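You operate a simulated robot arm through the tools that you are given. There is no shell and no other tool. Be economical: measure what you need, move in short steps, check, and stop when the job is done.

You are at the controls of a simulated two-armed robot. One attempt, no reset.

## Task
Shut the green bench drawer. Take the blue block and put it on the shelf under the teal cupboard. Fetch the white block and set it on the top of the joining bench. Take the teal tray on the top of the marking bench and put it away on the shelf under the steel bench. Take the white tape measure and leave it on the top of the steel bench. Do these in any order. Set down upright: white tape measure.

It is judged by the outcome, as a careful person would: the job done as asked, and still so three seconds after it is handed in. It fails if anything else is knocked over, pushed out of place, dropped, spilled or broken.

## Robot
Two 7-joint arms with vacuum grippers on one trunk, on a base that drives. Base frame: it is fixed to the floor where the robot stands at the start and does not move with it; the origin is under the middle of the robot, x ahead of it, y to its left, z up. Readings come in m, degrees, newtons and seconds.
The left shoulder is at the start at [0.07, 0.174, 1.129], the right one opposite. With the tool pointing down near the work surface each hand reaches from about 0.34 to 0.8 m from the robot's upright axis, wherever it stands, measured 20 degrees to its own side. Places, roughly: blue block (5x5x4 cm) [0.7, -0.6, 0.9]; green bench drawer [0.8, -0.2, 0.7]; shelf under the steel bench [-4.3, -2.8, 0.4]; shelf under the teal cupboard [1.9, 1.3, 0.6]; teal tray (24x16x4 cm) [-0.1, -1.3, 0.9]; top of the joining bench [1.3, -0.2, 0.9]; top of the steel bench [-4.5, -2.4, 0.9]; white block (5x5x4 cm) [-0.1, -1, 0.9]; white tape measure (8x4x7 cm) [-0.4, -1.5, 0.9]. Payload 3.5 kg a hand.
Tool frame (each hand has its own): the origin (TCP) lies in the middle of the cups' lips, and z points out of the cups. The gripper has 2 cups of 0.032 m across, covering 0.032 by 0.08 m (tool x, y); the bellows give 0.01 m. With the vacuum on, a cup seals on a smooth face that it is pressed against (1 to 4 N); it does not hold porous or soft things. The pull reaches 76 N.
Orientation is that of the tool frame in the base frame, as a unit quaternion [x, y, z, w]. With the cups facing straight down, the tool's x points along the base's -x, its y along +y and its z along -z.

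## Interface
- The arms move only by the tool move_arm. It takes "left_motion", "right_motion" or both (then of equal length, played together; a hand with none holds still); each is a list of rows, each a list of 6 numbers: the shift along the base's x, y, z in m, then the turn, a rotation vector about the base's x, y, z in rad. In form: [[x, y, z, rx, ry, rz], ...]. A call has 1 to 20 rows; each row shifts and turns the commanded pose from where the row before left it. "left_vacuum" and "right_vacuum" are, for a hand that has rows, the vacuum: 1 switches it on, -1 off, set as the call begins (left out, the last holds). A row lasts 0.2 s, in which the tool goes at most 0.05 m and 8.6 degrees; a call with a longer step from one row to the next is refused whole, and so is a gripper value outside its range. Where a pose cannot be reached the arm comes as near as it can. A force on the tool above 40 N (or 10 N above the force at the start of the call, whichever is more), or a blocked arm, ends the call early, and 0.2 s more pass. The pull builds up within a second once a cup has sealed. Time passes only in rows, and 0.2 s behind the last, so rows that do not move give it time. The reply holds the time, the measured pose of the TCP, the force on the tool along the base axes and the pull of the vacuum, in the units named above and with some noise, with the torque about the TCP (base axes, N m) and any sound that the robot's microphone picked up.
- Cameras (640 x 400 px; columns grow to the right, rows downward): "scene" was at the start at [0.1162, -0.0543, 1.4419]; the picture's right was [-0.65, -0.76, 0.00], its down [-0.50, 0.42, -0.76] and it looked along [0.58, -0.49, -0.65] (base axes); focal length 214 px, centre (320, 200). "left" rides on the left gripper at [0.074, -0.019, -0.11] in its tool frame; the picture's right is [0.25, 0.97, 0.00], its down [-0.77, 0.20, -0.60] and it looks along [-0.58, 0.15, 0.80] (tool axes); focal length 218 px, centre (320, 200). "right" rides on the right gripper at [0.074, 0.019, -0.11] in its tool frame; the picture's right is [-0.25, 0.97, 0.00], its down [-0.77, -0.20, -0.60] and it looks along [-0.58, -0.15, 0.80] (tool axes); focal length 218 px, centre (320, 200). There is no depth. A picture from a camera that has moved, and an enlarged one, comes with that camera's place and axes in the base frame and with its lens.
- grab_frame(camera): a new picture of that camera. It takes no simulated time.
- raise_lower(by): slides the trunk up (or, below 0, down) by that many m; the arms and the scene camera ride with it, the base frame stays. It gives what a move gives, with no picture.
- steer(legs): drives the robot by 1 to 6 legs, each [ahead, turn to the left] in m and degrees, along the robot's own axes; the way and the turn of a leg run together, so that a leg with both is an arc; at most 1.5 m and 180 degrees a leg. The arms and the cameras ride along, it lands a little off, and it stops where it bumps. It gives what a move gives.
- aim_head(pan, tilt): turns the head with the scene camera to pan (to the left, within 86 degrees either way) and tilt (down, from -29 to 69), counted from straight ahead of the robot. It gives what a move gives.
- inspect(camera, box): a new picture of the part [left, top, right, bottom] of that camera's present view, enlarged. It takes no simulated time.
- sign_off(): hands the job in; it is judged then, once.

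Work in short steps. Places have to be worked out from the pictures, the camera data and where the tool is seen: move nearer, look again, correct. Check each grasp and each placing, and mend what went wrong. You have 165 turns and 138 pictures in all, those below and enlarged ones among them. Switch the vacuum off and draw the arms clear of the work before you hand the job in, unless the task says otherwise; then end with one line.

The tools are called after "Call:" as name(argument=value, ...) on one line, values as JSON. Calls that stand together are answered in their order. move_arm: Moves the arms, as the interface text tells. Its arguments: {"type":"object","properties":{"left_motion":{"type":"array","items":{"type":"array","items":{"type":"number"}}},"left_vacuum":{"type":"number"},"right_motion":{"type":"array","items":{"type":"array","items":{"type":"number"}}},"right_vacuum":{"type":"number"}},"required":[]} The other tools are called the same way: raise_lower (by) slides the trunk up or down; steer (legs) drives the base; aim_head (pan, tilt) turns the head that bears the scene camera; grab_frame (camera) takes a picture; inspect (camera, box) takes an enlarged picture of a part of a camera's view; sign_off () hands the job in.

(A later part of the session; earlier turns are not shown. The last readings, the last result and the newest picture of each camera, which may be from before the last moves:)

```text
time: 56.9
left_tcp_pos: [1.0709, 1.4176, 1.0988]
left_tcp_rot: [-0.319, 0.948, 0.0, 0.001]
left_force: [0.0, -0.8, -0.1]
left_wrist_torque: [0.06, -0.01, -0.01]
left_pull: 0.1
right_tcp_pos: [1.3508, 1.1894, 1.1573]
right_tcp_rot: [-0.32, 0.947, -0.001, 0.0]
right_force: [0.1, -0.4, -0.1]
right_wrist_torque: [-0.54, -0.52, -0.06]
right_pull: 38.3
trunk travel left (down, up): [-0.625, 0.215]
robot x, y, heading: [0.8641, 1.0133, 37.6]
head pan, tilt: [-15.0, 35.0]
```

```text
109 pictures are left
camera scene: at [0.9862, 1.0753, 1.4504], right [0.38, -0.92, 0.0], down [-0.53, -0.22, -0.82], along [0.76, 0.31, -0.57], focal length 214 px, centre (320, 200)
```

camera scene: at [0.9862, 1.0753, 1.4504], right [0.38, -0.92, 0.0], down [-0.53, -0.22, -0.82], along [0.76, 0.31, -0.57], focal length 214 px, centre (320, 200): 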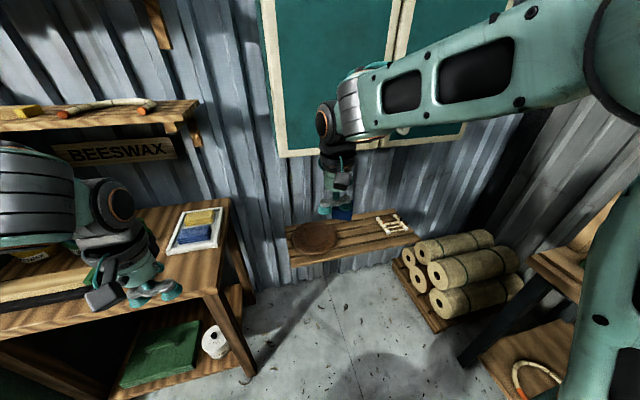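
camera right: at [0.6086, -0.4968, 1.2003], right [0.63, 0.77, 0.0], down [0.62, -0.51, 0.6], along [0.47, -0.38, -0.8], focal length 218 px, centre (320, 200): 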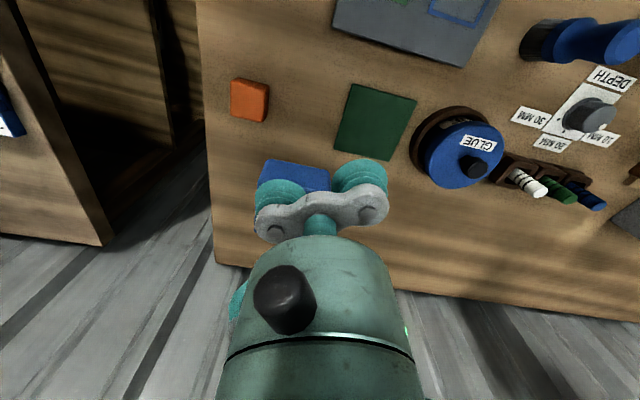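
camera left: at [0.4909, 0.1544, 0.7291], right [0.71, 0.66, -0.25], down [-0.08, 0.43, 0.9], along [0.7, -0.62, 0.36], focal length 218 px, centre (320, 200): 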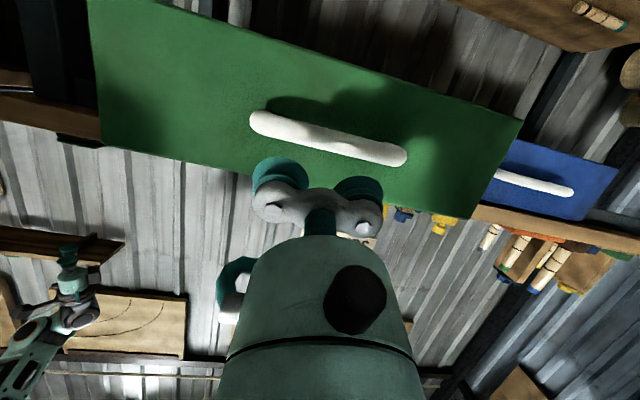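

The shelf is at z≈0.60, with a free spot near (1.89,1.20) between the round board and the tag. I turn right 12° and drive 0.33 m.

Call:
steer(legs=[[0, -12.5], [0.33, 0]])

Call:
aim_head(pan=-5, tilt=45)

Call:
grab_frame(camera="scene")

```text
time: 59.5
left_tcp_pos: [1.3918, 1.4754, 1.0991]
left_tcp_rot: [-0.215, 0.977, 0.001, 0.002]
left_force: [-0.3, 0.2, -0.4]
left_wrist_torque: [-0.01, 0.0, -0.03]
left_pull: 0.0
right_tcp_pos: [1.6128, 1.1957, 1.1575]
right_tcp_rot: [-0.223, 0.975, -0.001, -0.002]
right_force: [1.2, -0.2, 0.0]
right_wrist_torque: [-0.61, -0.33, -0.03]
right_pull: 38.4
trunk travel left (down, up): [-0.625, 0.215]
robot x, y, heading: [1.1056, 1.1245, 25.3]
head pan, tilt: [-15.0, 35.0]
stopped in leg 2: the robot was blocked; the commanded pose is now the measured one
```

```text
time: 60.2
left_tcp_pos: [1.3924, 1.4776, 1.0982]
left_tcp_rot: [-0.216, 0.976, -0.001, 0.001]
left_force: [0.8, -0.1, 0.3]
left_wrist_torque: [-0.01, 0.01, -0.02]
left_pull: 0.1
right_tcp_pos: [1.6141, 1.199, 1.1572]
right_tcp_rot: [-0.224, 0.975, -0.003, -0.002]
right_force: [-0.5, -0.3, -1.4]
right_wrist_torque: [-0.67, -0.38, -0.05]
right_pull: 38.0
trunk travel left (down, up): [-0.625, 0.215]
robot x, y, heading: [1.1073, 1.1268, 25.2]
head pan, tilt: [-5.0, 45.0]
```

```text
108 pictures are left
camera scene: at [1.2266, 1.1754, 1.4358], right [0.35, -0.94, 0.0], down [-0.66, -0.25, -0.71], along [0.67, 0.24, -0.71], focal length 214 px, centre (320, 200)
```

scene: 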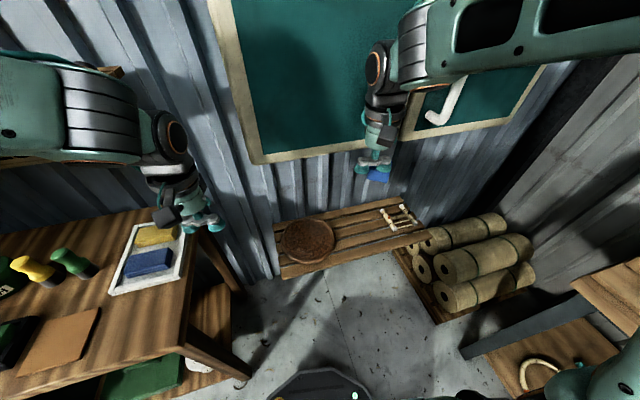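

The drive was blocked, and the right wrist seems to have touched the cupboard front. I back off 10 cm, lower the hand below the cupboard level in front of the shelf, and look.

Call:
steer(legs=[[-0.1, 0]])

Call:
move_arm(right_motion=[[0, 0, -0.045, 0, 0, 0], [0, 0, -0.045, 0, 0, 0], [0, 0, -0.045, 0, 0, 0], [0, 0, -0.045, 0, 0, 0], [0, 0, -0.045, 0, 0, 0], [0, 0, -0.045, 0, 0, 0], [0, 0, -0.045, 0, 0, 0], [0, 0, -0.045, 0, 0, 0], [0, 0, -0.045, 0, 0, 0], [0, 0, -0.025, 0, 0, 0]])

Call:
grab_frame(camera="scene")

Call:
grab_frame(camera="right")

```text
time: 61.4
left_tcp_pos: [1.3057, 1.4355, 1.0988]
left_tcp_rot: [-0.217, 0.976, 0.0, 0.001]
left_force: [0.0, 0.4, -0.2]
left_wrist_torque: [-0.02, 0.0, -0.02]
left_pull: 0.0
right_tcp_pos: [1.5269, 1.1548, 1.1569]
right_tcp_rot: [-0.223, 0.975, -0.001, -0.002]
right_force: [-0.7, 0.6, -0.4]
right_wrist_torque: [-0.67, -0.39, -0.04]
right_pull: 37.8
trunk travel left (down, up): [-0.625, 0.215]
robot x, y, heading: [1.018, 1.0829, 25.3]
head pan, tilt: [-5.0, 45.0]
```

```text
time: 63.6
left_tcp_pos: [1.3066, 1.4364, 1.0983]
left_tcp_rot: [-0.216, 0.976, 0.0, 0.001]
left_force: [0.1, 0.3, 0.7]
left_wrist_torque: [-0.04, -0.04, 0.01]
left_pull: 0.0
right_tcp_pos: [1.5276, 1.1536, 0.7255]
right_tcp_rot: [-0.223, 0.975, -0.002, -0.002]
right_force: [-0.1, 0.0, -0.2]
right_wrist_torque: [-0.68, -0.35, -0.05]
right_pull: 38.5
trunk travel left (down, up): [-0.625, 0.215]
robot x, y, heading: [1.0173, 1.0841, 25.3]
head pan, tilt: [-5.0, 45.0]
```

```text
107 pictures are left
camera scene: at [1.1407, 1.1322, 1.4356], right [0.35, -0.94, 0.0], down [-0.66, -0.24, -0.71], along [0.66, 0.24, -0.71], focal length 214 px, centre (320, 200)
```

scene: 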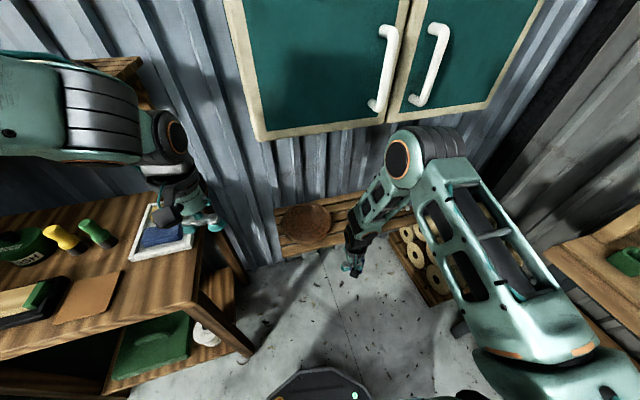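

```text
106 pictures are left
camera right: at [1.4533, 1.1406, 0.836], right [-0.19, 0.98, 0.0], down [0.78, 0.16, 0.6], along [0.59, 0.11, -0.8], focal length 218 px, centre (320, 200)
```

right: 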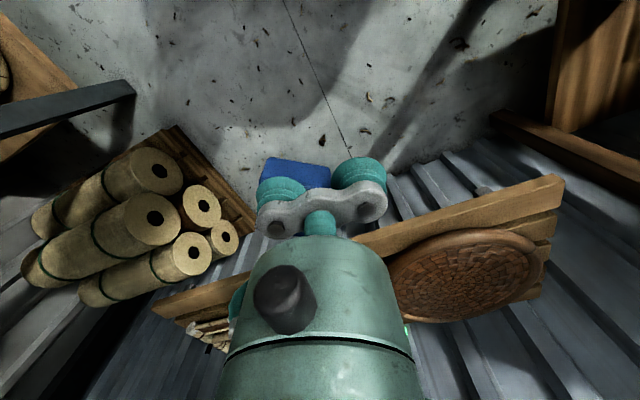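

The elbow would meet the cupboard, so I lower the trunk. First I raise the left hand, so it stays clear of the side table.

Call:
move_arm(left_motion=[[0.008, -0.013, 0.045, 0, 0, 0], [0.008, -0.013, 0.045, 0, 0, 0], [0.008, -0.013, 0.045, 0, 0, 0], [0.008, -0.013, 0.045, 0, 0, 0], [0.008, -0.013, 0.045, 0, 0, 0], [0.008, -0.013, 0.04, 0, 0, 0]])

Call:
raise_lower(by=-0.27)

Call:
grab_frame(camera="scene")

```text
time: 65.1
left_tcp_pos: [1.3701, 1.3836, 1.3267]
left_tcp_rot: [-0.226, 0.974, 0.004, -0.009]
left_force: [11.0, 32.5, -62.2]
left_wrist_torque: [-0.84, -1.78, -1.09]
left_pull: 0.0
left hand out of reach, approached as far as the arm can: row 5, 6
right_tcp_pos: [1.5274, 1.1541, 0.7265]
right_tcp_rot: [-0.222, 0.975, 0.0, -0.004]
right_force: [0.5, 0.4, -0.6]
right_wrist_torque: [-0.66, -0.36, -0.08]
right_pull: 37.8
trunk travel left (down, up): [-0.625, 0.215]
robot x, y, heading: [1.0203, 1.0808, 25.2]
head pan, tilt: [-5.0, 45.0]
stopped in row 6 (left hand): the force on the tool passed its limit at 177 N (the readings are from after the stop); the commanded pose is now the measured one
```

```text
time: 65.5
left_tcp_pos: [1.3706, 1.3855, 1.3245]
left_tcp_rot: [-0.227, 0.974, 0.004, -0.009]
left_force: [10.4, 17.3, -39.1]
left_wrist_torque: [0.07, -0.65, -0.27]
left_pull: 0.0
right_tcp_pos: [1.5264, 1.1547, 0.7225]
right_tcp_rot: [-0.223, 0.975, -0.002, -0.004]
right_force: [-0.9, 0.4, -0.6]
right_wrist_torque: [-0.67, -0.34, -0.07]
right_pull: 38.3
trunk travel left (down, up): [-0.622, 0.218]
robot x, y, heading: [1.0193, 1.0812, 25.4]
head pan, tilt: [-5.0, 45.0]
stopped: the force on the tool passed its limit at 82 N (the readings are from after the stop); the commanded pose is now the measured one
```

```text
105 pictures are left
camera scene: at [1.1407, 1.1329, 1.4319], right [0.35, -0.94, 0.0], down [-0.66, -0.25, -0.71], along [0.66, 0.24, -0.71], focal length 214 px, centre (320, 200)
```

scene: 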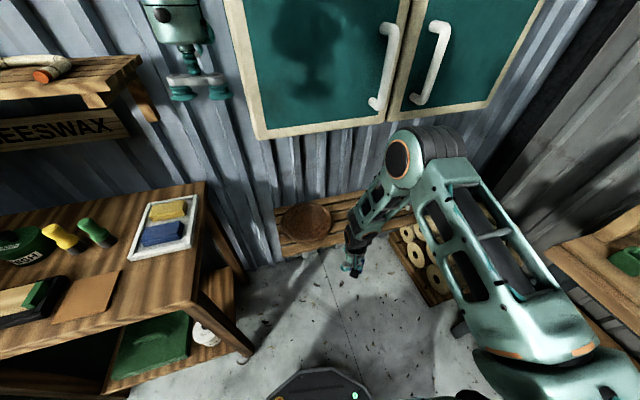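

The left hand met something while rising, so I undo part of that motion and look up to see what it was.

Call:
move_arm(left_motion=[[-0.005, 0.008, -0.03, 0, 0, 0], [-0.005, 0.008, -0.03, 0, 0, 0], [-0.008, 0.01, -0.04, 0, 0, 0]])

Call:
aim_head(pan=30, tilt=10)

Call:
grab_frame(camera="scene")

```text
time: 66.3
left_tcp_pos: [1.3513, 1.4124, 1.2227]
left_tcp_rot: [-0.227, 0.974, 0.002, -0.009]
left_force: [0.9, 0.6, -0.1]
left_wrist_torque: [0.01, -0.02, -0.01]
left_pull: 0.1
right_tcp_pos: [1.5254, 1.1565, 0.7234]
right_tcp_rot: [-0.222, 0.975, -0.002, -0.003]
right_force: [0.4, 0.0, -0.2]
right_wrist_torque: [-0.68, -0.35, -0.07]
right_pull: 37.8
trunk travel left (down, up): [-0.622, 0.218]
robot x, y, heading: [1.0168, 1.0847, 25.4]
head pan, tilt: [-5.0, 45.0]
```

```text
time: 67.3
left_tcp_pos: [1.3506, 1.4123, 1.2245]
left_tcp_rot: [-0.227, 0.974, 0.004, -0.01]
left_force: [-0.2, -0.3, 0.8]
left_wrist_torque: [0.04, 0.0, 0.01]
left_pull: 0.2
right_tcp_pos: [1.5271, 1.154, 0.723]
right_tcp_rot: [-0.223, 0.975, -0.001, -0.003]
right_force: [-0.5, 0.1, 0.1]
right_wrist_torque: [-0.69, -0.38, -0.02]
right_pull: 38.0
trunk travel left (down, up): [-0.622, 0.218]
robot x, y, heading: [1.016, 1.0812, 25.3]
head pan, tilt: [30.0, 10.0]
```

```text
104 pictures are left
camera scene: at [1.1172, 1.1807, 1.4869], right [0.82, -0.57, 0.0], down [-0.1, -0.14, -0.98], along [0.56, 0.81, -0.17], focal length 214 px, centre (320, 200)
```

scene: 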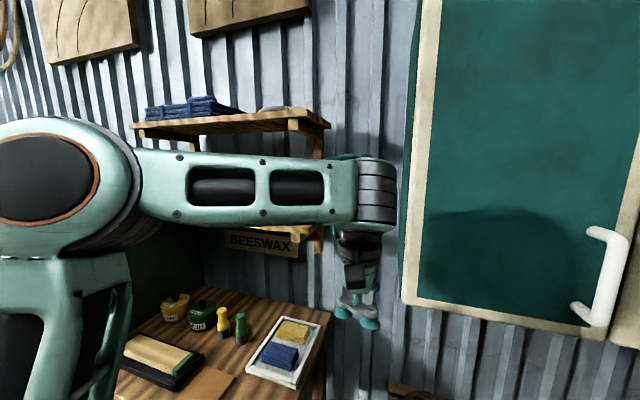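

The left wrist is between the wall shelf and the cupboard, and nothing looks disturbed. I tuck the left hand closer in, lower the trunk, and raise the right hand back to shelf height.

Call:
move_arm(left_motion=[[-0.01, -0.026, 0, 0, 0, 0], [-0.01, -0.026, 0, 0, 0, 0], [-0.009, -0.027, 0, 0, 0, 0], [-0.009, -0.027, 0, 0, 0, 0]])

Call:
raise_lower(by=-0.27)

Call:
aim_head(pan=-5, tilt=35)

Call:
grab_frame(camera="scene")

```text
time: 68.3
left_tcp_pos: [1.3146, 1.303, 1.2243]
left_tcp_rot: [-0.226, 0.974, 0.003, -0.008]
left_force: [-0.7, 0.6, -0.9]
left_wrist_torque: [0.02, -0.02, 0.03]
left_pull: 0.0
right_tcp_pos: [1.5263, 1.1552, 0.7236]
right_tcp_rot: [-0.222, 0.975, 0.0, -0.002]
right_force: [-0.6, 0.2, -0.1]
right_wrist_torque: [-0.72, -0.37, -0.07]
right_pull: 37.6
trunk travel left (down, up): [-0.622, 0.218]
robot x, y, heading: [1.0152, 1.0819, 25.5]
head pan, tilt: [30.0, 10.0]
```

```text
time: 71.0
left_tcp_pos: [1.315, 1.3047, 0.9548]
left_tcp_rot: [-0.226, 0.974, 0.003, -0.009]
left_force: [0.5, 0.9, 0.4]
left_wrist_torque: [0.0, -0.04, -0.01]
left_pull: 0.0
right_tcp_pos: [1.5266, 1.1545, 0.4529]
right_tcp_rot: [-0.223, 0.975, -0.001, -0.003]
right_force: [-0.4, -1.1, 0.0]
right_wrist_torque: [-0.7, -0.39, -0.03]
right_pull: 37.5
trunk travel left (down, up): [-0.352, 0.488]
robot x, y, heading: [1.0161, 1.081, 25.3]
head pan, tilt: [30.0, 10.0]
```

```text
time: 72.0
left_tcp_pos: [1.3146, 1.3055, 0.9559]
left_tcp_rot: [-0.227, 0.974, 0.004, -0.01]
left_force: [-0.4, 0.3, -0.2]
left_wrist_torque: [-0.02, 0.0, 0.01]
left_pull: 0.0
right_tcp_pos: [1.5266, 1.1543, 0.4532]
right_tcp_rot: [-0.222, 0.975, -0.001, -0.003]
right_force: [0.5, 0.7, 0.2]
right_wrist_torque: [-0.67, -0.39, -0.06]
right_pull: 37.6
trunk travel left (down, up): [-0.352, 0.488]
robot x, y, heading: [1.018, 1.0817, 25.5]
head pan, tilt: [-5.0, 35.0]
```

```text
103 pictures are left
camera scene: at [1.1467, 1.1346, 1.177], right [0.35, -0.94, 0.0], down [-0.54, -0.2, -0.82], along [0.77, 0.28, -0.57], focal length 214 px, centre (320, 200)
```

scene: 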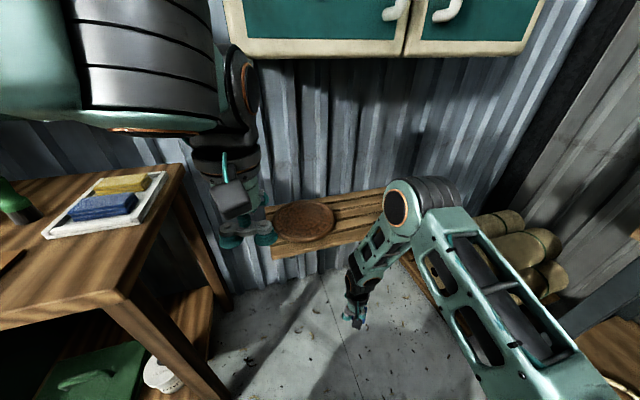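

I raise the right hand to z≈0.72 in front of the shelf, then drive 14 cm ahead.

Call:
move_arm(right_motion=[[0, 0, 0.045, 0, 0, 0], [0, 0, 0.045, 0, 0, 0], [0, 0, 0.045, 0, 0, 0], [0, 0, 0.045, 0, 0, 0], [0, 0, 0.045, 0, 0, 0], [0, 0, 0.045, 0, 0, 0]])

Call:
steer(legs=[[0.14, 0]])

Call:
grab_frame(camera="scene")

Call:
grab_frame(camera="right")

```text
time: 73.4
left_tcp_pos: [1.3132, 1.3042, 0.9559]
left_tcp_rot: [-0.227, 0.974, 0.004, -0.008]
left_force: [0.0, -0.6, -0.1]
left_wrist_torque: [0.03, -0.04, -0.01]
left_pull: 0.1
right_tcp_pos: [1.5234, 1.1516, 0.7209]
right_tcp_rot: [-0.224, 0.975, -0.001, -0.003]
right_force: [-1.0, 0.1, -0.6]
right_wrist_torque: [-0.7, -0.37, -0.05]
right_pull: 37.8
trunk travel left (down, up): [-0.352, 0.488]
robot x, y, heading: [1.0145, 1.079, 25.2]
head pan, tilt: [-5.0, 35.0]
```

```text
time: 74.7
left_tcp_pos: [1.4385, 1.3638, 0.9534]
left_tcp_rot: [-0.227, 0.974, 0.004, -0.01]
left_force: [0.1, -0.2, 0.1]
left_wrist_torque: [-0.02, -0.01, -0.04]
left_pull: 0.0
right_tcp_pos: [1.6477, 1.2102, 0.7194]
right_tcp_rot: [-0.223, 0.975, 0.0, -0.003]
right_force: [-0.2, 0.4, -1.2]
right_wrist_torque: [-0.66, -0.35, -0.01]
right_pull: 38.3
trunk travel left (down, up): [-0.352, 0.488]
robot x, y, heading: [1.1371, 1.1422, 25.5]
head pan, tilt: [-5.0, 35.0]
```

```text
102 pictures are left
camera scene: at [1.2715, 1.1937, 1.1767], right [0.35, -0.94, 0.0], down [-0.54, -0.2, -0.82], along [0.77, 0.28, -0.57], focal length 214 px, centre (320, 200)
```

scene: 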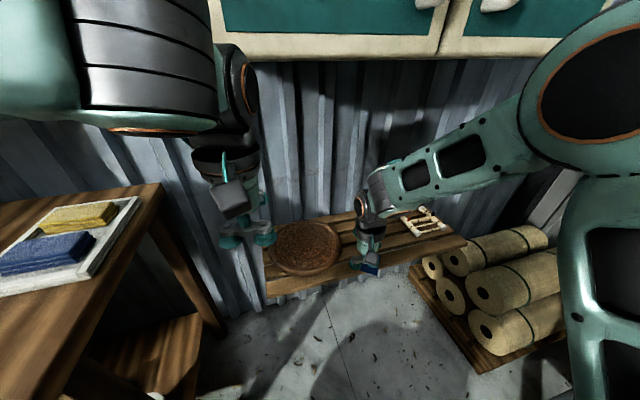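

```text
101 pictures are left
camera right: at [1.5749, 1.1975, 0.8288], right [-0.19, 0.98, 0.0], down [0.79, 0.16, 0.6], along [0.59, 0.11, -0.8], focal length 218 px, centre (320, 200)
```

right: 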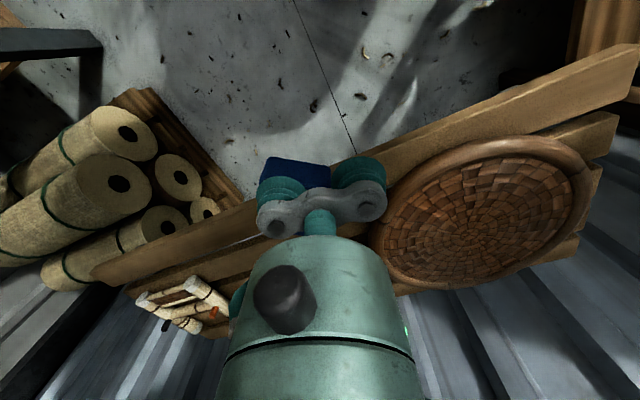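

The block is at the shelf's front edge. I extend 22 cm inward to the free spot, staying at this height.

Call:
move_arm(right_motion=[[0.044, 0.0025, 0, 0, 0, 0], [0.044, 0.0025, 0, 0, 0, 0], [0.044, 0.0025, 0, 0, 0, 0], [0.044, 0.0025, 0, 0, 0, 0], [0.044, 0.0025, 0, 0, 0, 0]])

Call:
grab_frame(camera="scene")

Call:
grab_frame(camera="right")

```text
time: 75.9
left_tcp_pos: [1.439, 1.3648, 0.9538]
left_tcp_rot: [-0.228, 0.974, 0.003, -0.01]
left_force: [0.7, 0.2, -0.7]
left_wrist_torque: [0.02, -0.04, -0.01]
left_pull: 0.0
right_tcp_pos: [1.8695, 1.2231, 0.7195]
right_tcp_rot: [-0.223, 0.975, -0.002, -0.005]
right_force: [0.7, -0.6, -0.8]
right_wrist_torque: [-0.68, -0.33, -0.07]
right_pull: 38.3
trunk travel left (down, up): [-0.352, 0.488]
robot x, y, heading: [1.141, 1.1392, 25.5]
head pan, tilt: [-5.0, 35.0]
```

```text
100 pictures are left
camera scene: at [1.2718, 1.1931, 1.1767], right [0.35, -0.94, 0.0], down [-0.54, -0.2, -0.82], along [0.77, 0.28, -0.57], focal length 214 px, centre (320, 200)
```

scene: 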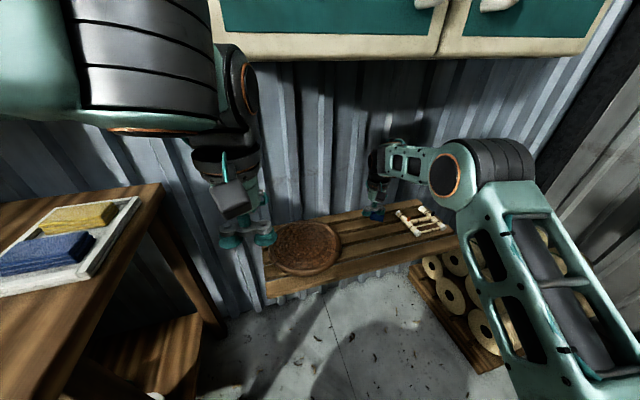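

```text
99 pictures are left
camera right: at [1.7958, 1.2081, 0.83], right [-0.19, 0.98, 0.0], down [0.79, 0.16, 0.6], along [0.59, 0.11, -0.8], focal length 218 px, centre (320, 200)
```

right: 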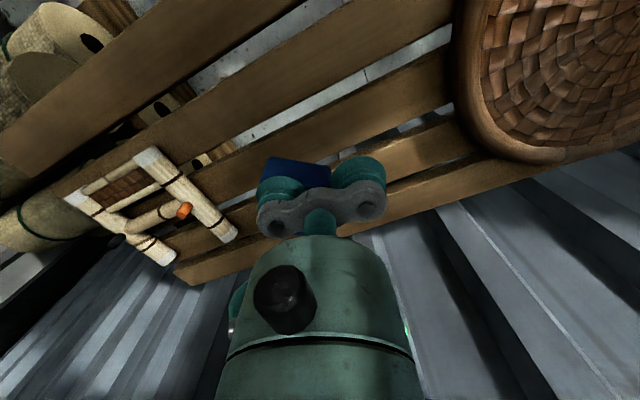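

The spot is free. I come 4 cm back toward the middle of the shelf, then lower the block.

Call:
move_arm(right_motion=[[-0.03, -0.018, 0, 0, 0, 0], [0, 0, -0.03, 0, 0, 0], [0, 0, -0.025, 0, 0, 0], [0, 0, -0.006, 0, 0, 0], [0, 0, -0.006, 0, 0, 0]])

Call:
inspect(camera="scene", box=[300, 150, 460, 250])

```text
time: 77.1
left_tcp_pos: [1.4379, 1.3629, 0.9544]
left_tcp_rot: [-0.228, 0.974, 0.003, -0.008]
left_force: [-0.1, 0.4, 1.0]
left_wrist_torque: [-0.01, 0.01, -0.04]
left_pull: 0.1
right_tcp_pos: [1.838, 1.204, 0.6522]
right_tcp_rot: [-0.223, 0.975, -0.001, -0.003]
right_force: [0.1, 0.1, -0.3]
right_wrist_torque: [-0.67, -0.37, -0.07]
right_pull: 37.6
trunk travel left (down, up): [-0.352, 0.488]
robot x, y, heading: [1.1385, 1.1403, 25.3]
head pan, tilt: [-5.0, 35.0]
```

```text
4.00 times, centred on (380, 200) of scene
camera zoom: at [1.2703, 1.1931, 1.1769], right [0.35, -0.94, 0.0], down [-0.54, -0.2, -0.82], along [0.77, 0.28, -0.57], focal length 858 px, centre (80, 200)
```

zoom: 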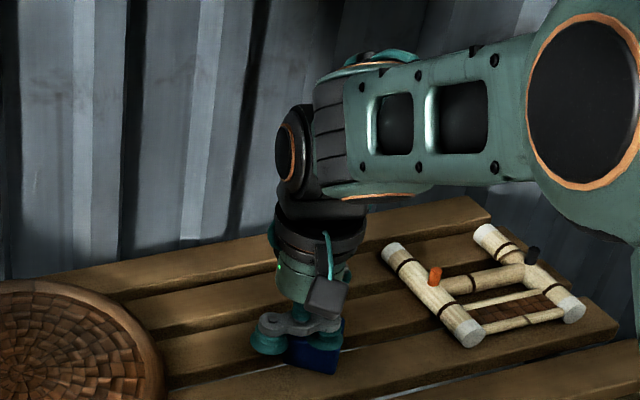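

The block is just above the slats, so I lower it gently to contact.

Call:
move_arm(right_motion=[[0, 0, -0.004, 0, 0, 0], [0, 0, -0.004, 0, 0, 0], [0, 0, -0.003, 0, 0, 0]])

```text
time: 77.9
left_tcp_pos: [1.4358, 1.3639, 0.9554]
left_tcp_rot: [-0.227, 0.974, 0.003, -0.007]
left_force: [0.7, -0.1, 0.2]
left_wrist_torque: [0.02, -0.03, 0.03]
left_pull: 0.1
right_tcp_pos: [1.8375, 1.2042, 0.6451]
right_tcp_rot: [-0.223, 0.975, 0.0, 0.001]
right_force: [5.6, -0.6, 29.2]
right_wrist_torque: [-0.81, -0.66, -0.03]
right_pull: 37.3
trunk travel left (down, up): [-0.352, 0.488]
robot x, y, heading: [1.1391, 1.1441, 25.3]
head pan, tilt: [-5.0, 35.0]
```

It's in contact. I release the vacuum and rise.

Call:
move_arm(right_motion=[[0, 0, 0.002, 0, 0, 0], [0, 0, 0, 0, 0, 0], [0, 0, 0, 0, 0, 0], [0, 0, 0, 0, 0, 0], [0, 0, 0.01, 0, 0, 0], [0, 0, 0.03, 0, 0, 0], [0, 0, 0.03, 0, 0, 0]], right_vacuum=-1)

Call:
inspect(camera="scene", box=[300, 150, 460, 250])

```text
time: 79.5
left_tcp_pos: [1.4364, 1.3621, 0.9548]
left_tcp_rot: [-0.227, 0.974, 0.004, -0.009]
left_force: [-0.9, -0.1, 0.6]
left_wrist_torque: [0.0, -0.02, 0.0]
left_pull: 0.0
right_tcp_pos: [1.8385, 1.2057, 0.7148]
right_tcp_rot: [-0.224, 0.975, -0.001, -0.003]
right_force: [0.1, 0.5, 0.0]
right_wrist_torque: [-0.03, 0.02, -0.02]
right_pull: 0.1
trunk travel left (down, up): [-0.352, 0.488]
robot x, y, heading: [1.1417, 1.139, 25.2]
head pan, tilt: [-5.0, 35.0]
```

```text
4.00 times, centred on (380, 200) of scene
camera zoom: at [1.27, 1.193, 1.1769], right [0.35, -0.94, 0.0], down [-0.54, -0.2, -0.82], along [0.77, 0.28, -0.57], focal length 858 px, centre (80, 200)
```

zoom: 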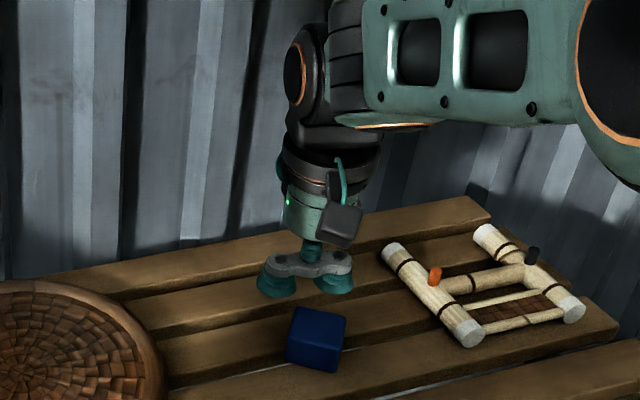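

The blue block is set down well. I draw the hand back out, reverse the robot, and raise the trunk again.

Call:
move_arm(right_motion=[[-0.045, 0, 0.01, 0, 0, 0], [-0.045, 0, 0, 0, 0, 0], [-0.045, 0, 0, 0, 0, 0], [-0.045, 0, 0, 0, 0, 0], [-0.03, 0, 0, 0, 0, 0]])

Call:
steer(legs=[[-0.55, 0]])

Call:
raise_lower(by=0.25)

Call:
move_arm(right_motion=[[0, 0, 0.045, 0, 0, 0], [0, 0, 0.045, 0, 0, 0], [0, 0, 0.045, 0, 0, 0], [0, 0, 0.035, 0, 0, 0]])

Call:
grab_frame(camera="scene")

```text
time: 80.7
left_tcp_pos: [1.4374, 1.3631, 0.9551]
left_tcp_rot: [-0.228, 0.974, 0.003, -0.008]
left_force: [0.0, -0.4, 0.2]
left_wrist_torque: [0.0, 0.0, 0.0]
left_pull: 0.0
right_tcp_pos: [1.629, 1.2043, 0.7238]
right_tcp_rot: [-0.223, 0.975, -0.001, -0.003]
right_force: [-0.5, 0.5, 0.2]
right_wrist_torque: [0.02, -0.05, 0.0]
right_pull: 0.1
trunk travel left (down, up): [-0.352, 0.488]
robot x, y, heading: [1.142, 1.1417, 25.4]
head pan, tilt: [-5.0, 35.0]
```

```text
time: 83.9
left_tcp_pos: [0.9343, 1.1258, 0.9554]
left_tcp_rot: [-0.227, 0.974, 0.003, -0.009]
left_force: [-0.1, -0.2, 0.1]
left_wrist_torque: [-0.02, -0.03, 0.04]
left_pull: 0.1
right_tcp_pos: [1.1233, 0.9653, 0.7251]
right_tcp_rot: [-0.223, 0.975, -0.001, -0.003]
right_force: [-0.6, 0.3, 0.6]
right_wrist_torque: [-0.02, -0.04, 0.03]
right_pull: 0.0
trunk travel left (down, up): [-0.352, 0.488]
robot x, y, heading: [0.6356, 0.9019, 25.4]
head pan, tilt: [-5.0, 35.0]
```

```text
time: 86.5
left_tcp_pos: [0.9337, 1.1263, 1.2041]
left_tcp_rot: [-0.227, 0.974, 0.003, -0.01]
left_force: [-0.4, 0.2, 0.2]
left_wrist_torque: [0.02, 0.01, 0.01]
left_pull: 0.1
right_tcp_pos: [1.1244, 0.9657, 0.9744]
right_tcp_rot: [-0.223, 0.975, -0.001, -0.003]
right_force: [-1.0, -0.7, -0.1]
right_wrist_torque: [0.0, 0.01, 0.02]
right_pull: 0.1
trunk travel left (down, up): [-0.602, 0.238]
robot x, y, heading: [0.6404, 0.9027, 25.3]
head pan, tilt: [-5.0, 35.0]
```

```text
time: 87.5
left_tcp_pos: [0.9326, 1.1246, 1.2055]
left_tcp_rot: [-0.227, 0.974, 0.004, -0.008]
left_force: [-0.5, -0.3, -0.2]
left_wrist_torque: [-0.02, -0.01, 0.03]
left_pull: 0.1
right_tcp_pos: [1.1226, 0.9638, 1.1452]
right_tcp_rot: [-0.223, 0.975, -0.001, -0.004]
right_force: [-1.2, 0.3, 0.5]
right_wrist_torque: [0.0, -0.03, 0.0]
right_pull: 0.1
trunk travel left (down, up): [-0.602, 0.238]
robot x, y, heading: [0.6405, 0.9013, 25.4]
head pan, tilt: [-5.0, 35.0]
```

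```text
96 pictures are left
camera scene: at [0.7658, 0.9543, 1.427], right [0.35, -0.94, 0.0], down [-0.54, -0.2, -0.82], along [0.77, 0.28, -0.57], focal length 214 px, centre (320, 200)
```

scene: 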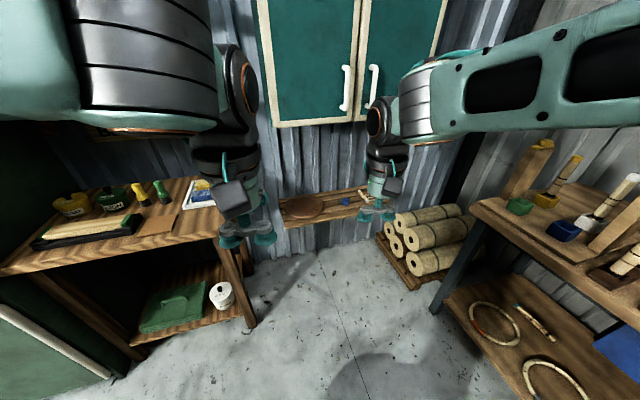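

The arms are clear and the blue block is on its shelf. I turn around and drive to the marking bench, stopping about half a metre short of it.

Call:
steer(legs=[[0, -153], [1.45, 0], [0, 76]])

Call:
aim_head(pan=-12, tilt=38)

Call:
grab_frame(camera="scene")

```text
time: 104.3
left_tcp_pos: [0.0297, -0.4982, 1.2049]
left_tcp_rot: [0.427, 0.904, 0.009, -0.006]
left_force: [-0.2, -0.4, -0.1]
left_wrist_torque: [-0.01, -0.06, 0.0]
left_pull: 0.0
right_tcp_pos: [-0.0825, -0.7207, 1.1448]
right_tcp_rot: [0.432, 0.902, 0.002, -0.003]
right_force: [-1.0, 0.0, 1.0]
right_wrist_torque: [0.0, 0.01, -0.01]
right_pull: 0.0
trunk travel left (down, up): [-0.602, 0.238]
robot x, y, heading: [-0.2585, -0.2596, -51.3]
head pan, tilt: [-5.0, 35.0]
```

```text
time: 105.0
left_tcp_pos: [0.0304, -0.4993, 1.2046]
left_tcp_rot: [0.427, 0.904, 0.008, -0.005]
left_force: [-1.6, 0.2, -0.2]
left_wrist_torque: [0.01, -0.01, 0.03]
left_pull: 0.0
right_tcp_pos: [-0.0818, -0.719, 1.1445]
right_tcp_rot: [0.431, 0.902, 0.002, -0.003]
right_force: [-0.2, 0.6, 0.2]
right_wrist_torque: [0.01, -0.04, -0.01]
right_pull: 0.0
trunk travel left (down, up): [-0.602, 0.238]
robot x, y, heading: [-0.2534, -0.2612, -51.5]
head pan, tilt: [-12.0, 38.0]
```

```text
95 pictures are left
camera scene: at [-0.183, -0.3769, 1.4224], right [-0.89, -0.45, 0.0], down [-0.28, 0.55, -0.79], along [0.35, -0.7, -0.62], focal length 214 px, centre (320, 200)
```

scene: 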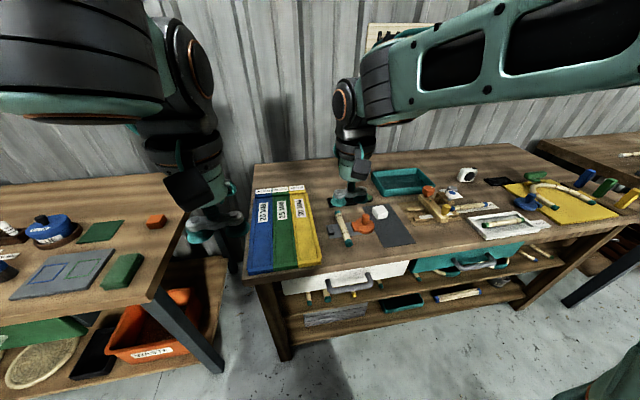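

The white block reads (-0.117,-1.00), which the right hand can reach from here. I move above it, with the left-hand cup over the block and the other over the flat grey mat.

Call:
move_arm(right_motion=[[-0.0077, -0.0426, 0, 0, 0, 0], [-0.0077, -0.0426, 0, 0, 0, 0], [-0.0077, -0.0426, 0, 0, 0, 0], [-0.0077, -0.0426, 0, 0, 0, 0], [-0.0077, -0.0426, 0, 0, 0, 0], [-0.0077, -0.0426, 0, 0, 0, 0], [-0.0077, -0.0426, 0, 0, 0, 0], [0, 0, -0.045, 0, 0, 0], [0, 0, -0.045, 0, 0, 0], [0, 0, -0.045, 0, 0, 0]])

Call:
grab_frame(camera="right")

Call:
inspect(camera="scene", box=[300, 150, 460, 250])

```text
time: 107.2
left_tcp_pos: [0.0307, -0.5011, 1.2055]
left_tcp_rot: [0.426, 0.905, 0.008, -0.005]
left_force: [0.5, -1.1, -0.3]
left_wrist_torque: [-0.01, -0.01, 0.05]
left_pull: 0.0
right_tcp_pos: [-0.1366, -1.0227, 1.0081]
right_tcp_rot: [0.431, 0.903, 0.001, -0.002]
right_force: [-0.7, 0.2, 0.4]
right_wrist_torque: [-0.02, 0.02, -0.03]
right_pull: 0.1
trunk travel left (down, up): [-0.602, 0.238]
robot x, y, heading: [-0.2581, -0.2613, -51.4]
head pan, tilt: [-12.0, 38.0]
```

```text
94 pictures are left
camera right: at [-0.1676, -0.9523, 1.1172], right [0.91, 0.41, 0.0], down [0.33, -0.73, 0.6], along [0.25, -0.55, -0.8], focal length 218 px, centre (320, 200)
```

right: 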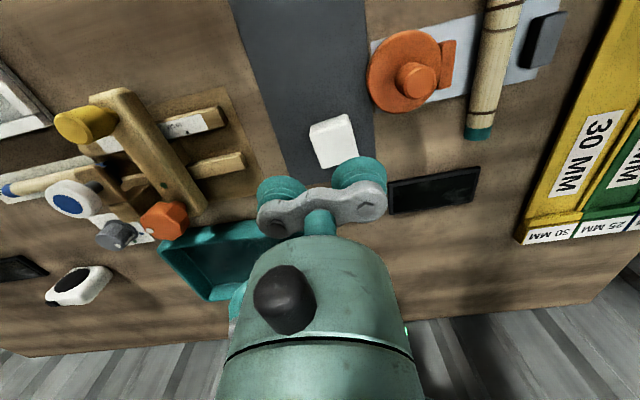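

```text
4.00 times, centred on (380, 200) of scene
camera zoom: at [-0.1832, -0.3789, 1.4222], right [-0.89, -0.45, 0.0], down [-0.27, 0.55, -0.79], along [0.35, -0.7, -0.62], focal length 858 px, centre (80, 200)
```

zoom: 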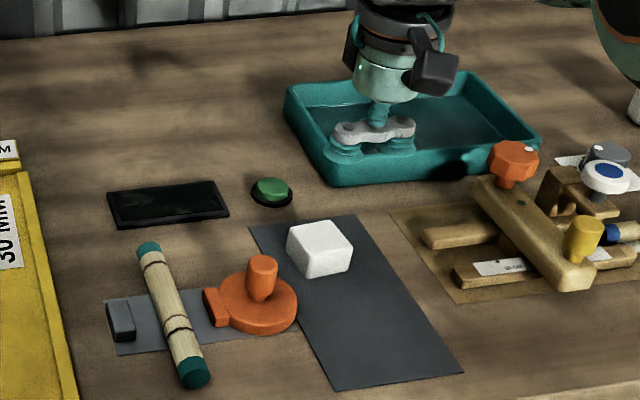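

Both views agree on the white block top at (-0.114,-1.030, 0.888). I correct by 2 cm and descend with vacuum on.

Call:
move_arm(right_motion=[[0.004, -0.022, 0, 0, 0, 0], [0, 0, -0.04, 0, 0, 0], [0, 0, -0.04, 0, 0, 0], [0, 0, -0.03, 0, 0, 0], [0, 0, -0.005, 0, 0, 0], [0, 0, -0.003, 0, 0, 0], [0, 0, -0.003, 0, 0, 0], [0, 0, 0, 0, 0, 0], [0, 0, 0, 0, 0, 0], [0, 0, 0, 0, 0, 0]], right_vacuum=1)

Call:
inspect(camera="scene", box=[340, 170, 420, 220])

```text
time: 109.4
left_tcp_pos: [0.0303, -0.4968, 1.2048]
left_tcp_rot: [0.427, 0.904, 0.008, -0.006]
left_force: [-0.7, -0.3, -0.3]
left_wrist_torque: [0.0, -0.01, 0.02]
left_pull: 0.1
right_tcp_pos: [-0.1325, -1.0401, 0.8911]
right_tcp_rot: [0.431, 0.903, 0.0, -0.001]
right_force: [2.0, -3.6, 13.9]
right_wrist_torque: [0.65, -0.92, -0.1]
right_pull: 37.4
trunk travel left (down, up): [-0.602, 0.238]
robot x, y, heading: [-0.2548, -0.2634, -51.7]
head pan, tilt: [-12.0, 38.0]
```

```text
8.00 times, centred on (380, 195) of scene
camera zoom: at [-0.1832, -0.3749, 1.4226], right [-0.89, -0.45, 0.0], down [-0.28, 0.55, -0.79], along [0.35, -0.71, -0.61], focal length 1716 px, centre (-160, 240)
```

zoom: 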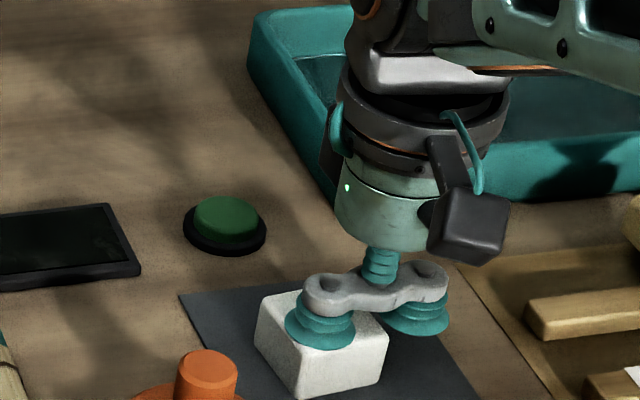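

Sealed at 37 N. I lift the white block, retract, and drive back to the pose from which I reached the vacated spot on the joining bench.

Call:
move_arm(right_motion=[[0, 0, 0.005, 0, 0, 0], [0, 0, 0.02, 0, 0, 0], [0, 0, 0.045, 0, 0, 0], [0, 0, 0.045, 0, 0, 0], [0, 0, 0.045, 0, 0, 0], [0, 0, 0.045, 0, 0, 0], [0, 0, 0.045, 0, 0, 0], [0.007, 0.04, 0, 0, 0, 0], [0.007, 0.04, 0, 0, 0, 0], [0.007, 0.04, 0, 0, 0, 0], [0.007, 0.04, 0, 0, 0, 0], [0.007, 0.04, 0, 0, 0, 0], [0.007, 0.04, 0, 0, 0, 0], [0.007, 0.04, 0, 0, 0, 0], [0.007, 0.04, 0, 0, 0, 0]])

Call:
steer(legs=[[0, 81.5], [0.42, 0], [0, -55]])

Call:
aim_head(pan=-15, tilt=45)

Call:
grab_frame(camera="scene")

Call:
grab_frame(camera="right")

```text
time: 112.6
left_tcp_pos: [0.03, -0.4974, 1.2048]
left_tcp_rot: [0.427, 0.904, 0.008, -0.005]
left_force: [0.4, -0.1, 0.2]
left_wrist_torque: [-0.01, -0.02, 0.0]
left_pull: 0.1
right_tcp_pos: [-0.0769, -0.7187, 1.1382]
right_tcp_rot: [0.431, 0.902, 0.001, -0.003]
right_force: [-0.5, 0.9, -0.9]
right_wrist_torque: [0.49, -0.57, -0.01]
right_pull: 37.9
trunk travel left (down, up): [-0.602, 0.238]
robot x, y, heading: [-0.2546, -0.2626, -51.6]
head pan, tilt: [-12.0, 38.0]
```

```text
time: 121.0
left_tcp_pos: [0.4731, -0.1504, 1.2034]
left_tcp_rot: [0.21, 0.978, 0.007, -0.007]
left_force: [-0.2, -0.1, 0.8]
left_wrist_torque: [-0.02, 0.02, 0.0]
left_pull: 0.0
right_tcp_pos: [0.4751, -0.3973, 1.1392]
right_tcp_rot: [0.214, 0.977, 0.001, -0.004]
right_force: [-0.4, -0.2, -0.2]
right_wrist_torque: [0.65, -0.3, 0.05]
right_pull: 37.5
trunk travel left (down, up): [-0.602, 0.238]
robot x, y, heading: [0.11, -0.0658, -24.9]
head pan, tilt: [-12.0, 38.0]
```

```text
time: 121.7
left_tcp_pos: [0.473, -0.1514, 1.2048]
left_tcp_rot: [0.209, 0.978, 0.006, -0.007]
left_force: [0.3, 0.8, 0.2]
left_wrist_torque: [0.0, 0.01, -0.02]
left_pull: 0.1
right_tcp_pos: [0.4744, -0.3962, 1.1375]
right_tcp_rot: [0.214, 0.977, 0.0, -0.004]
right_force: [-1.1, 0.4, -0.6]
right_wrist_torque: [0.68, -0.27, 0.04]
right_pull: 38.1
trunk travel left (down, up): [-0.602, 0.238]
robot x, y, heading: [0.1109, -0.0636, -25.0]
head pan, tilt: [-15.0, 45.0]
```

```text
91 pictures are left
camera scene: at [0.2209, -0.1369, 1.4121], right [-0.64, -0.76, 0.0], down [-0.54, 0.46, -0.71], along [0.54, -0.46, -0.71], focal length 214 px, centre (320, 200)
```

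scene: 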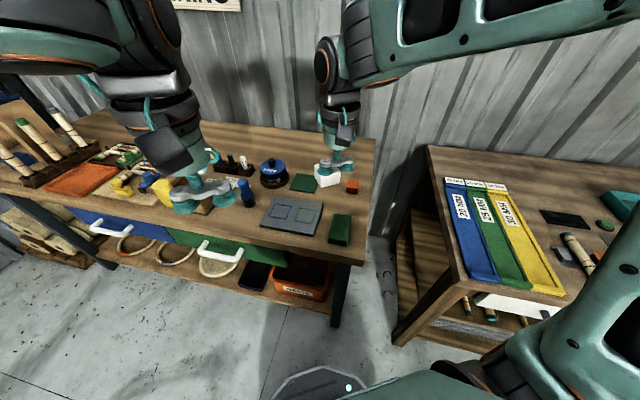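

```text
90 pictures are left
camera right: at [0.4165, -0.3484, 1.2489], right [0.63, 0.77, 0.0], down [0.62, -0.51, 0.6], along [0.46, -0.38, -0.8], focal length 218 px, centre (320, 200)
```

right: 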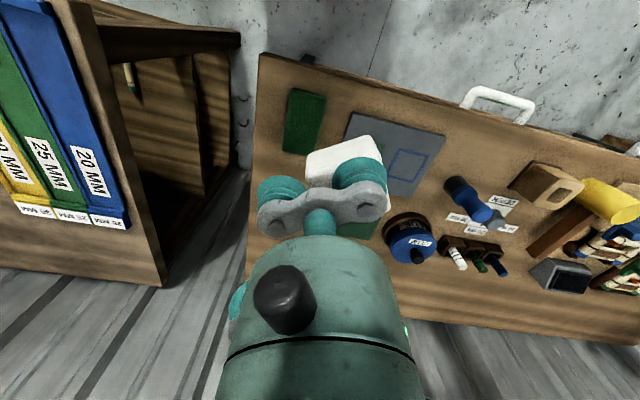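

I move over the vacated spot beside the orange block and descend part of the way.

Call:
move_arm(right_motion=[[0.03, -0.0327, 0, 0, 0, 0], [0.03, -0.0327, 0, 0, 0, 0], [0.03, -0.0327, 0, 0, 0, 0], [0.03, -0.0327, 0, 0, 0, 0], [0.03, -0.0327, 0, 0, 0, 0], [0.03, -0.0327, 0, 0, 0, 0], [0, 0, -0.045, 0, 0, 0], [0, 0, -0.045, 0, 0, 0], [0, 0, -0.045, 0, 0, 0], [0, 0, -0.03, 0, 0, 0]])

Call:
grab_frame(camera="right")

Call:
inspect(camera="scene", box=[270, 120, 430, 220])

```text
time: 123.9
left_tcp_pos: [0.4719, -0.1501, 1.2047]
left_tcp_rot: [0.21, 0.978, 0.007, -0.008]
left_force: [0.9, 0.8, 0.3]
left_wrist_torque: [0.01, 0.0, 0.05]
left_pull: 0.0
right_tcp_pos: [0.656, -0.5906, 0.9735]
right_tcp_rot: [0.213, 0.977, 0.001, -0.004]
right_force: [0.1, -0.6, -0.6]
right_wrist_torque: [0.62, -0.27, 0.06]
right_pull: 37.7
trunk travel left (down, up): [-0.602, 0.238]
robot x, y, heading: [0.1121, -0.0645, -25.1]
head pan, tilt: [-15.0, 45.0]
```

```text
89 pictures are left
camera right: at [0.5975, -0.5423, 1.0831], right [0.63, 0.77, 0.0], down [0.62, -0.51, 0.6], along [0.46, -0.38, -0.8], focal length 218 px, centre (320, 200)
```

right: 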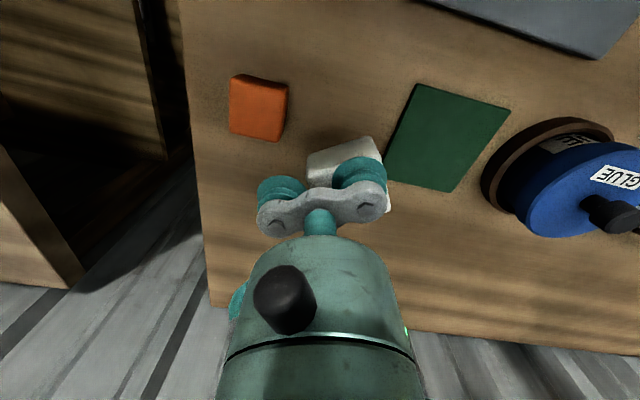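

```text
4.00 times, centred on (350, 170) of scene
camera zoom: at [0.221, -0.1365, 1.4122], right [-0.64, -0.76, 0.0], down [-0.54, 0.46, -0.71], along [0.54, -0.46, -0.71], focal length 858 px, centre (200, 320)
```

zoom: 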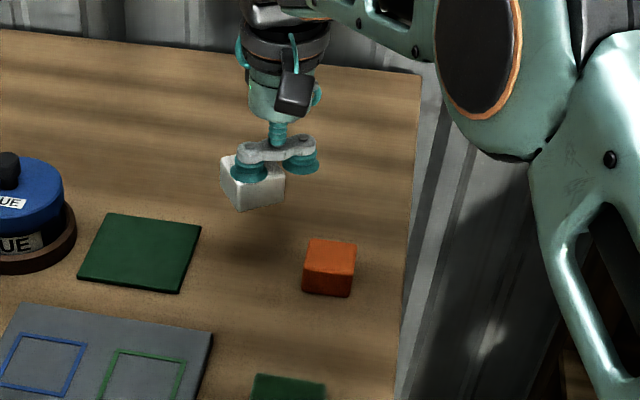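

The idle cup would come down close to the orange block. Nudging the robot 4 cm ahead shifts the landing spot back and clears it.

Call:
steer(legs=[[0.045, 0]])

Call:
inspect(camera="right", box=[160, 40, 480, 240])

```text
time: 124.8
left_tcp_pos: [0.5115, -0.1683, 1.2048]
left_tcp_rot: [0.21, 0.978, 0.007, -0.006]
left_force: [0.0, -1.1, 0.3]
left_wrist_torque: [-0.03, -0.05, -0.02]
left_pull: 0.0
right_tcp_pos: [0.6951, -0.6072, 0.9752]
right_tcp_rot: [0.214, 0.977, 0.0, -0.003]
right_force: [0.5, 1.3, -0.7]
right_wrist_torque: [0.65, -0.29, 0.09]
right_pull: 37.7
trunk travel left (down, up): [-0.602, 0.238]
robot x, y, heading: [0.1503, -0.0798, -25.1]
head pan, tilt: [-15.0, 45.0]
```

```text
2.00 times, centred on (320, 140) of right
camera zoom: at [0.6359, -0.5603, 1.085], right [0.63, 0.77, 0.0], down [0.62, -0.51, 0.6], along [0.46, -0.38, -0.8], focal length 436 px, centre (320, 320)
```

zoom: 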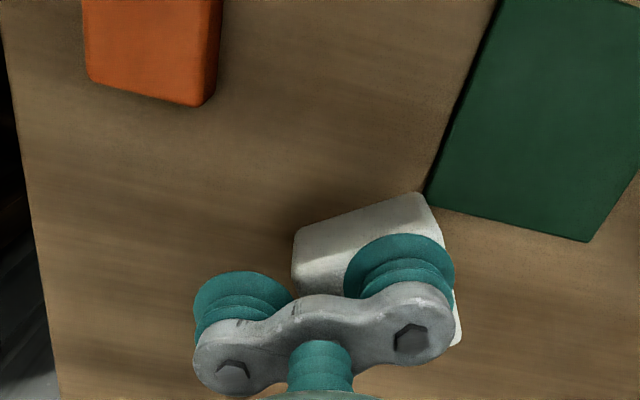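

The pad corner is close to where the block will land. I shift 1.5 cm away from the pad, then lower.

Call:
move_arm(right_motion=[[-0.008, -0.012, 0, 0, 0, 0], [0, 0, -0.04, 0, 0, 0], [0, 0, -0.035, 0, 0, 0], [0, 0, -0.004, 0, 0, 0], [0, 0, -0.004, 0, 0, 0]])

Call:
inspect(camera="scene", box=[270, 120, 430, 220])

```text
time: 126.0
left_tcp_pos: [0.5132, -0.1699, 1.206]
left_tcp_rot: [0.209, 0.978, 0.007, -0.006]
left_force: [-0.4, -0.8, -0.2]
left_wrist_torque: [-0.01, 0.03, 0.03]
left_pull: 0.0
right_tcp_pos: [0.6863, -0.6216, 0.8921]
right_tcp_rot: [0.215, 0.977, 0.0, -0.002]
right_force: [0.7, -0.4, 2.5]
right_wrist_torque: [0.67, -0.43, 0.1]
right_pull: 38.0
trunk travel left (down, up): [-0.602, 0.238]
robot x, y, heading: [0.1547, -0.0832, -25.2]
head pan, tilt: [-15.0, 45.0]
```

```text
4.00 times, centred on (350, 170) of scene
camera zoom: at [0.2605, -0.1549, 1.4123], right [-0.64, -0.76, 0.0], down [-0.54, 0.46, -0.71], along [0.54, -0.46, -0.71], focal length 858 px, centre (200, 320)
```

zoom: 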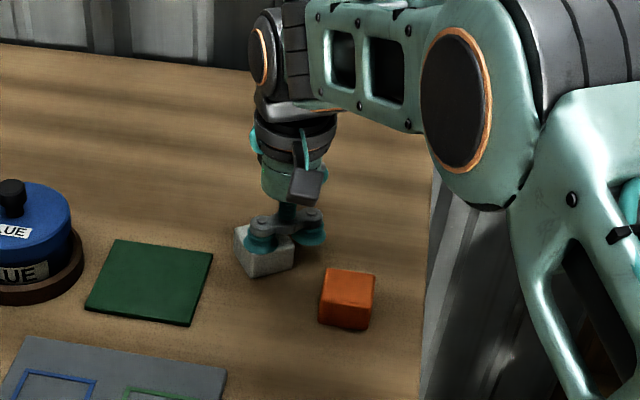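

The block is just touching (2.5 N) and clear of the pad and the orange block. I press a hair, release, and rise.

Call:
move_arm(right_motion=[[0, 0, -0.002, 0, 0, 0], [0, 0, 0, 0, 0, 0]])

Call:
move_arm(right_motion=[[0, 0, 0, 0, 0, 0], [0, 0, 0, 0, 0, 0], [0, 0, 0, 0, 0, 0], [0, 0, 0.01, 0, 0, 0], [0, 0, 0.03, 0, 0, 0], [0, 0, 0.045, 0, 0, 0], [0, 0, 0.045, 0, 0, 0], [0, 0, 0.045, 0, 0, 0], [0, 0, 0.045, 0, 0, 0], [0, 0, 0.03, 0, 0, 0]], right_vacuum=-1)

Call:
inspect(camera="scene", box=[240, 100, 440, 225])

```text
time: 126.6
left_tcp_pos: [0.5117, -0.1695, 1.2062]
left_tcp_rot: [0.21, 0.978, 0.007, -0.006]
left_force: [-0.1, 0.8, -0.8]
left_wrist_torque: [0.02, -0.01, 0.02]
left_pull: 0.0
right_tcp_pos: [0.6875, -0.6216, 0.8902]
right_tcp_rot: [0.214, 0.977, 0.0, -0.001]
right_force: [4.5, -3.6, 14.7]
right_wrist_torque: [0.83, -0.52, -0.06]
right_pull: 37.9
trunk travel left (down, up): [-0.602, 0.238]
robot x, y, heading: [0.1504, -0.0814, -25.0]
head pan, tilt: [-15.0, 45.0]
```

```text
time: 128.8
left_tcp_pos: [0.5137, -0.1687, 1.2038]
left_tcp_rot: [0.21, 0.978, 0.007, -0.008]
left_force: [0.1, -0.2, -0.3]
left_wrist_torque: [-0.02, 0.02, -0.01]
left_pull: 0.1
right_tcp_pos: [0.6891, -0.6211, 1.1373]
right_tcp_rot: [0.213, 0.977, 0.001, -0.004]
right_force: [-1.1, -0.2, -0.3]
right_wrist_torque: [0.03, -0.03, 0.0]
right_pull: 0.2
trunk travel left (down, up): [-0.602, 0.238]
robot x, y, heading: [0.1519, -0.0801, -25.2]
head pan, tilt: [-15.0, 45.0]
```

```text
3.20 times, centred on (340, 162) of scene
camera zoom: at [0.2612, -0.1553, 1.412], right [-0.64, -0.76, 0.0], down [-0.54, 0.46, -0.71], along [0.54, -0.46, -0.71], focal length 686 px, centre (256, 320)
```

zoom: 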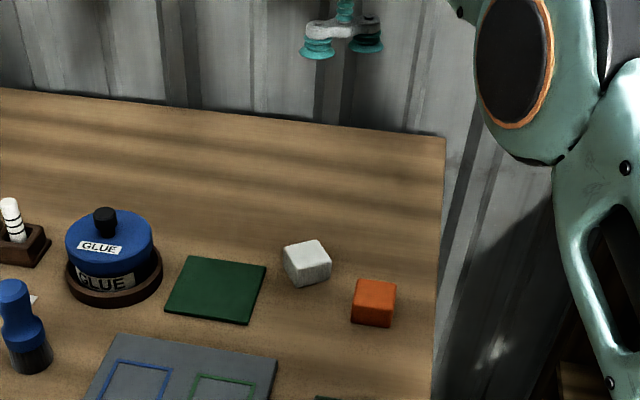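

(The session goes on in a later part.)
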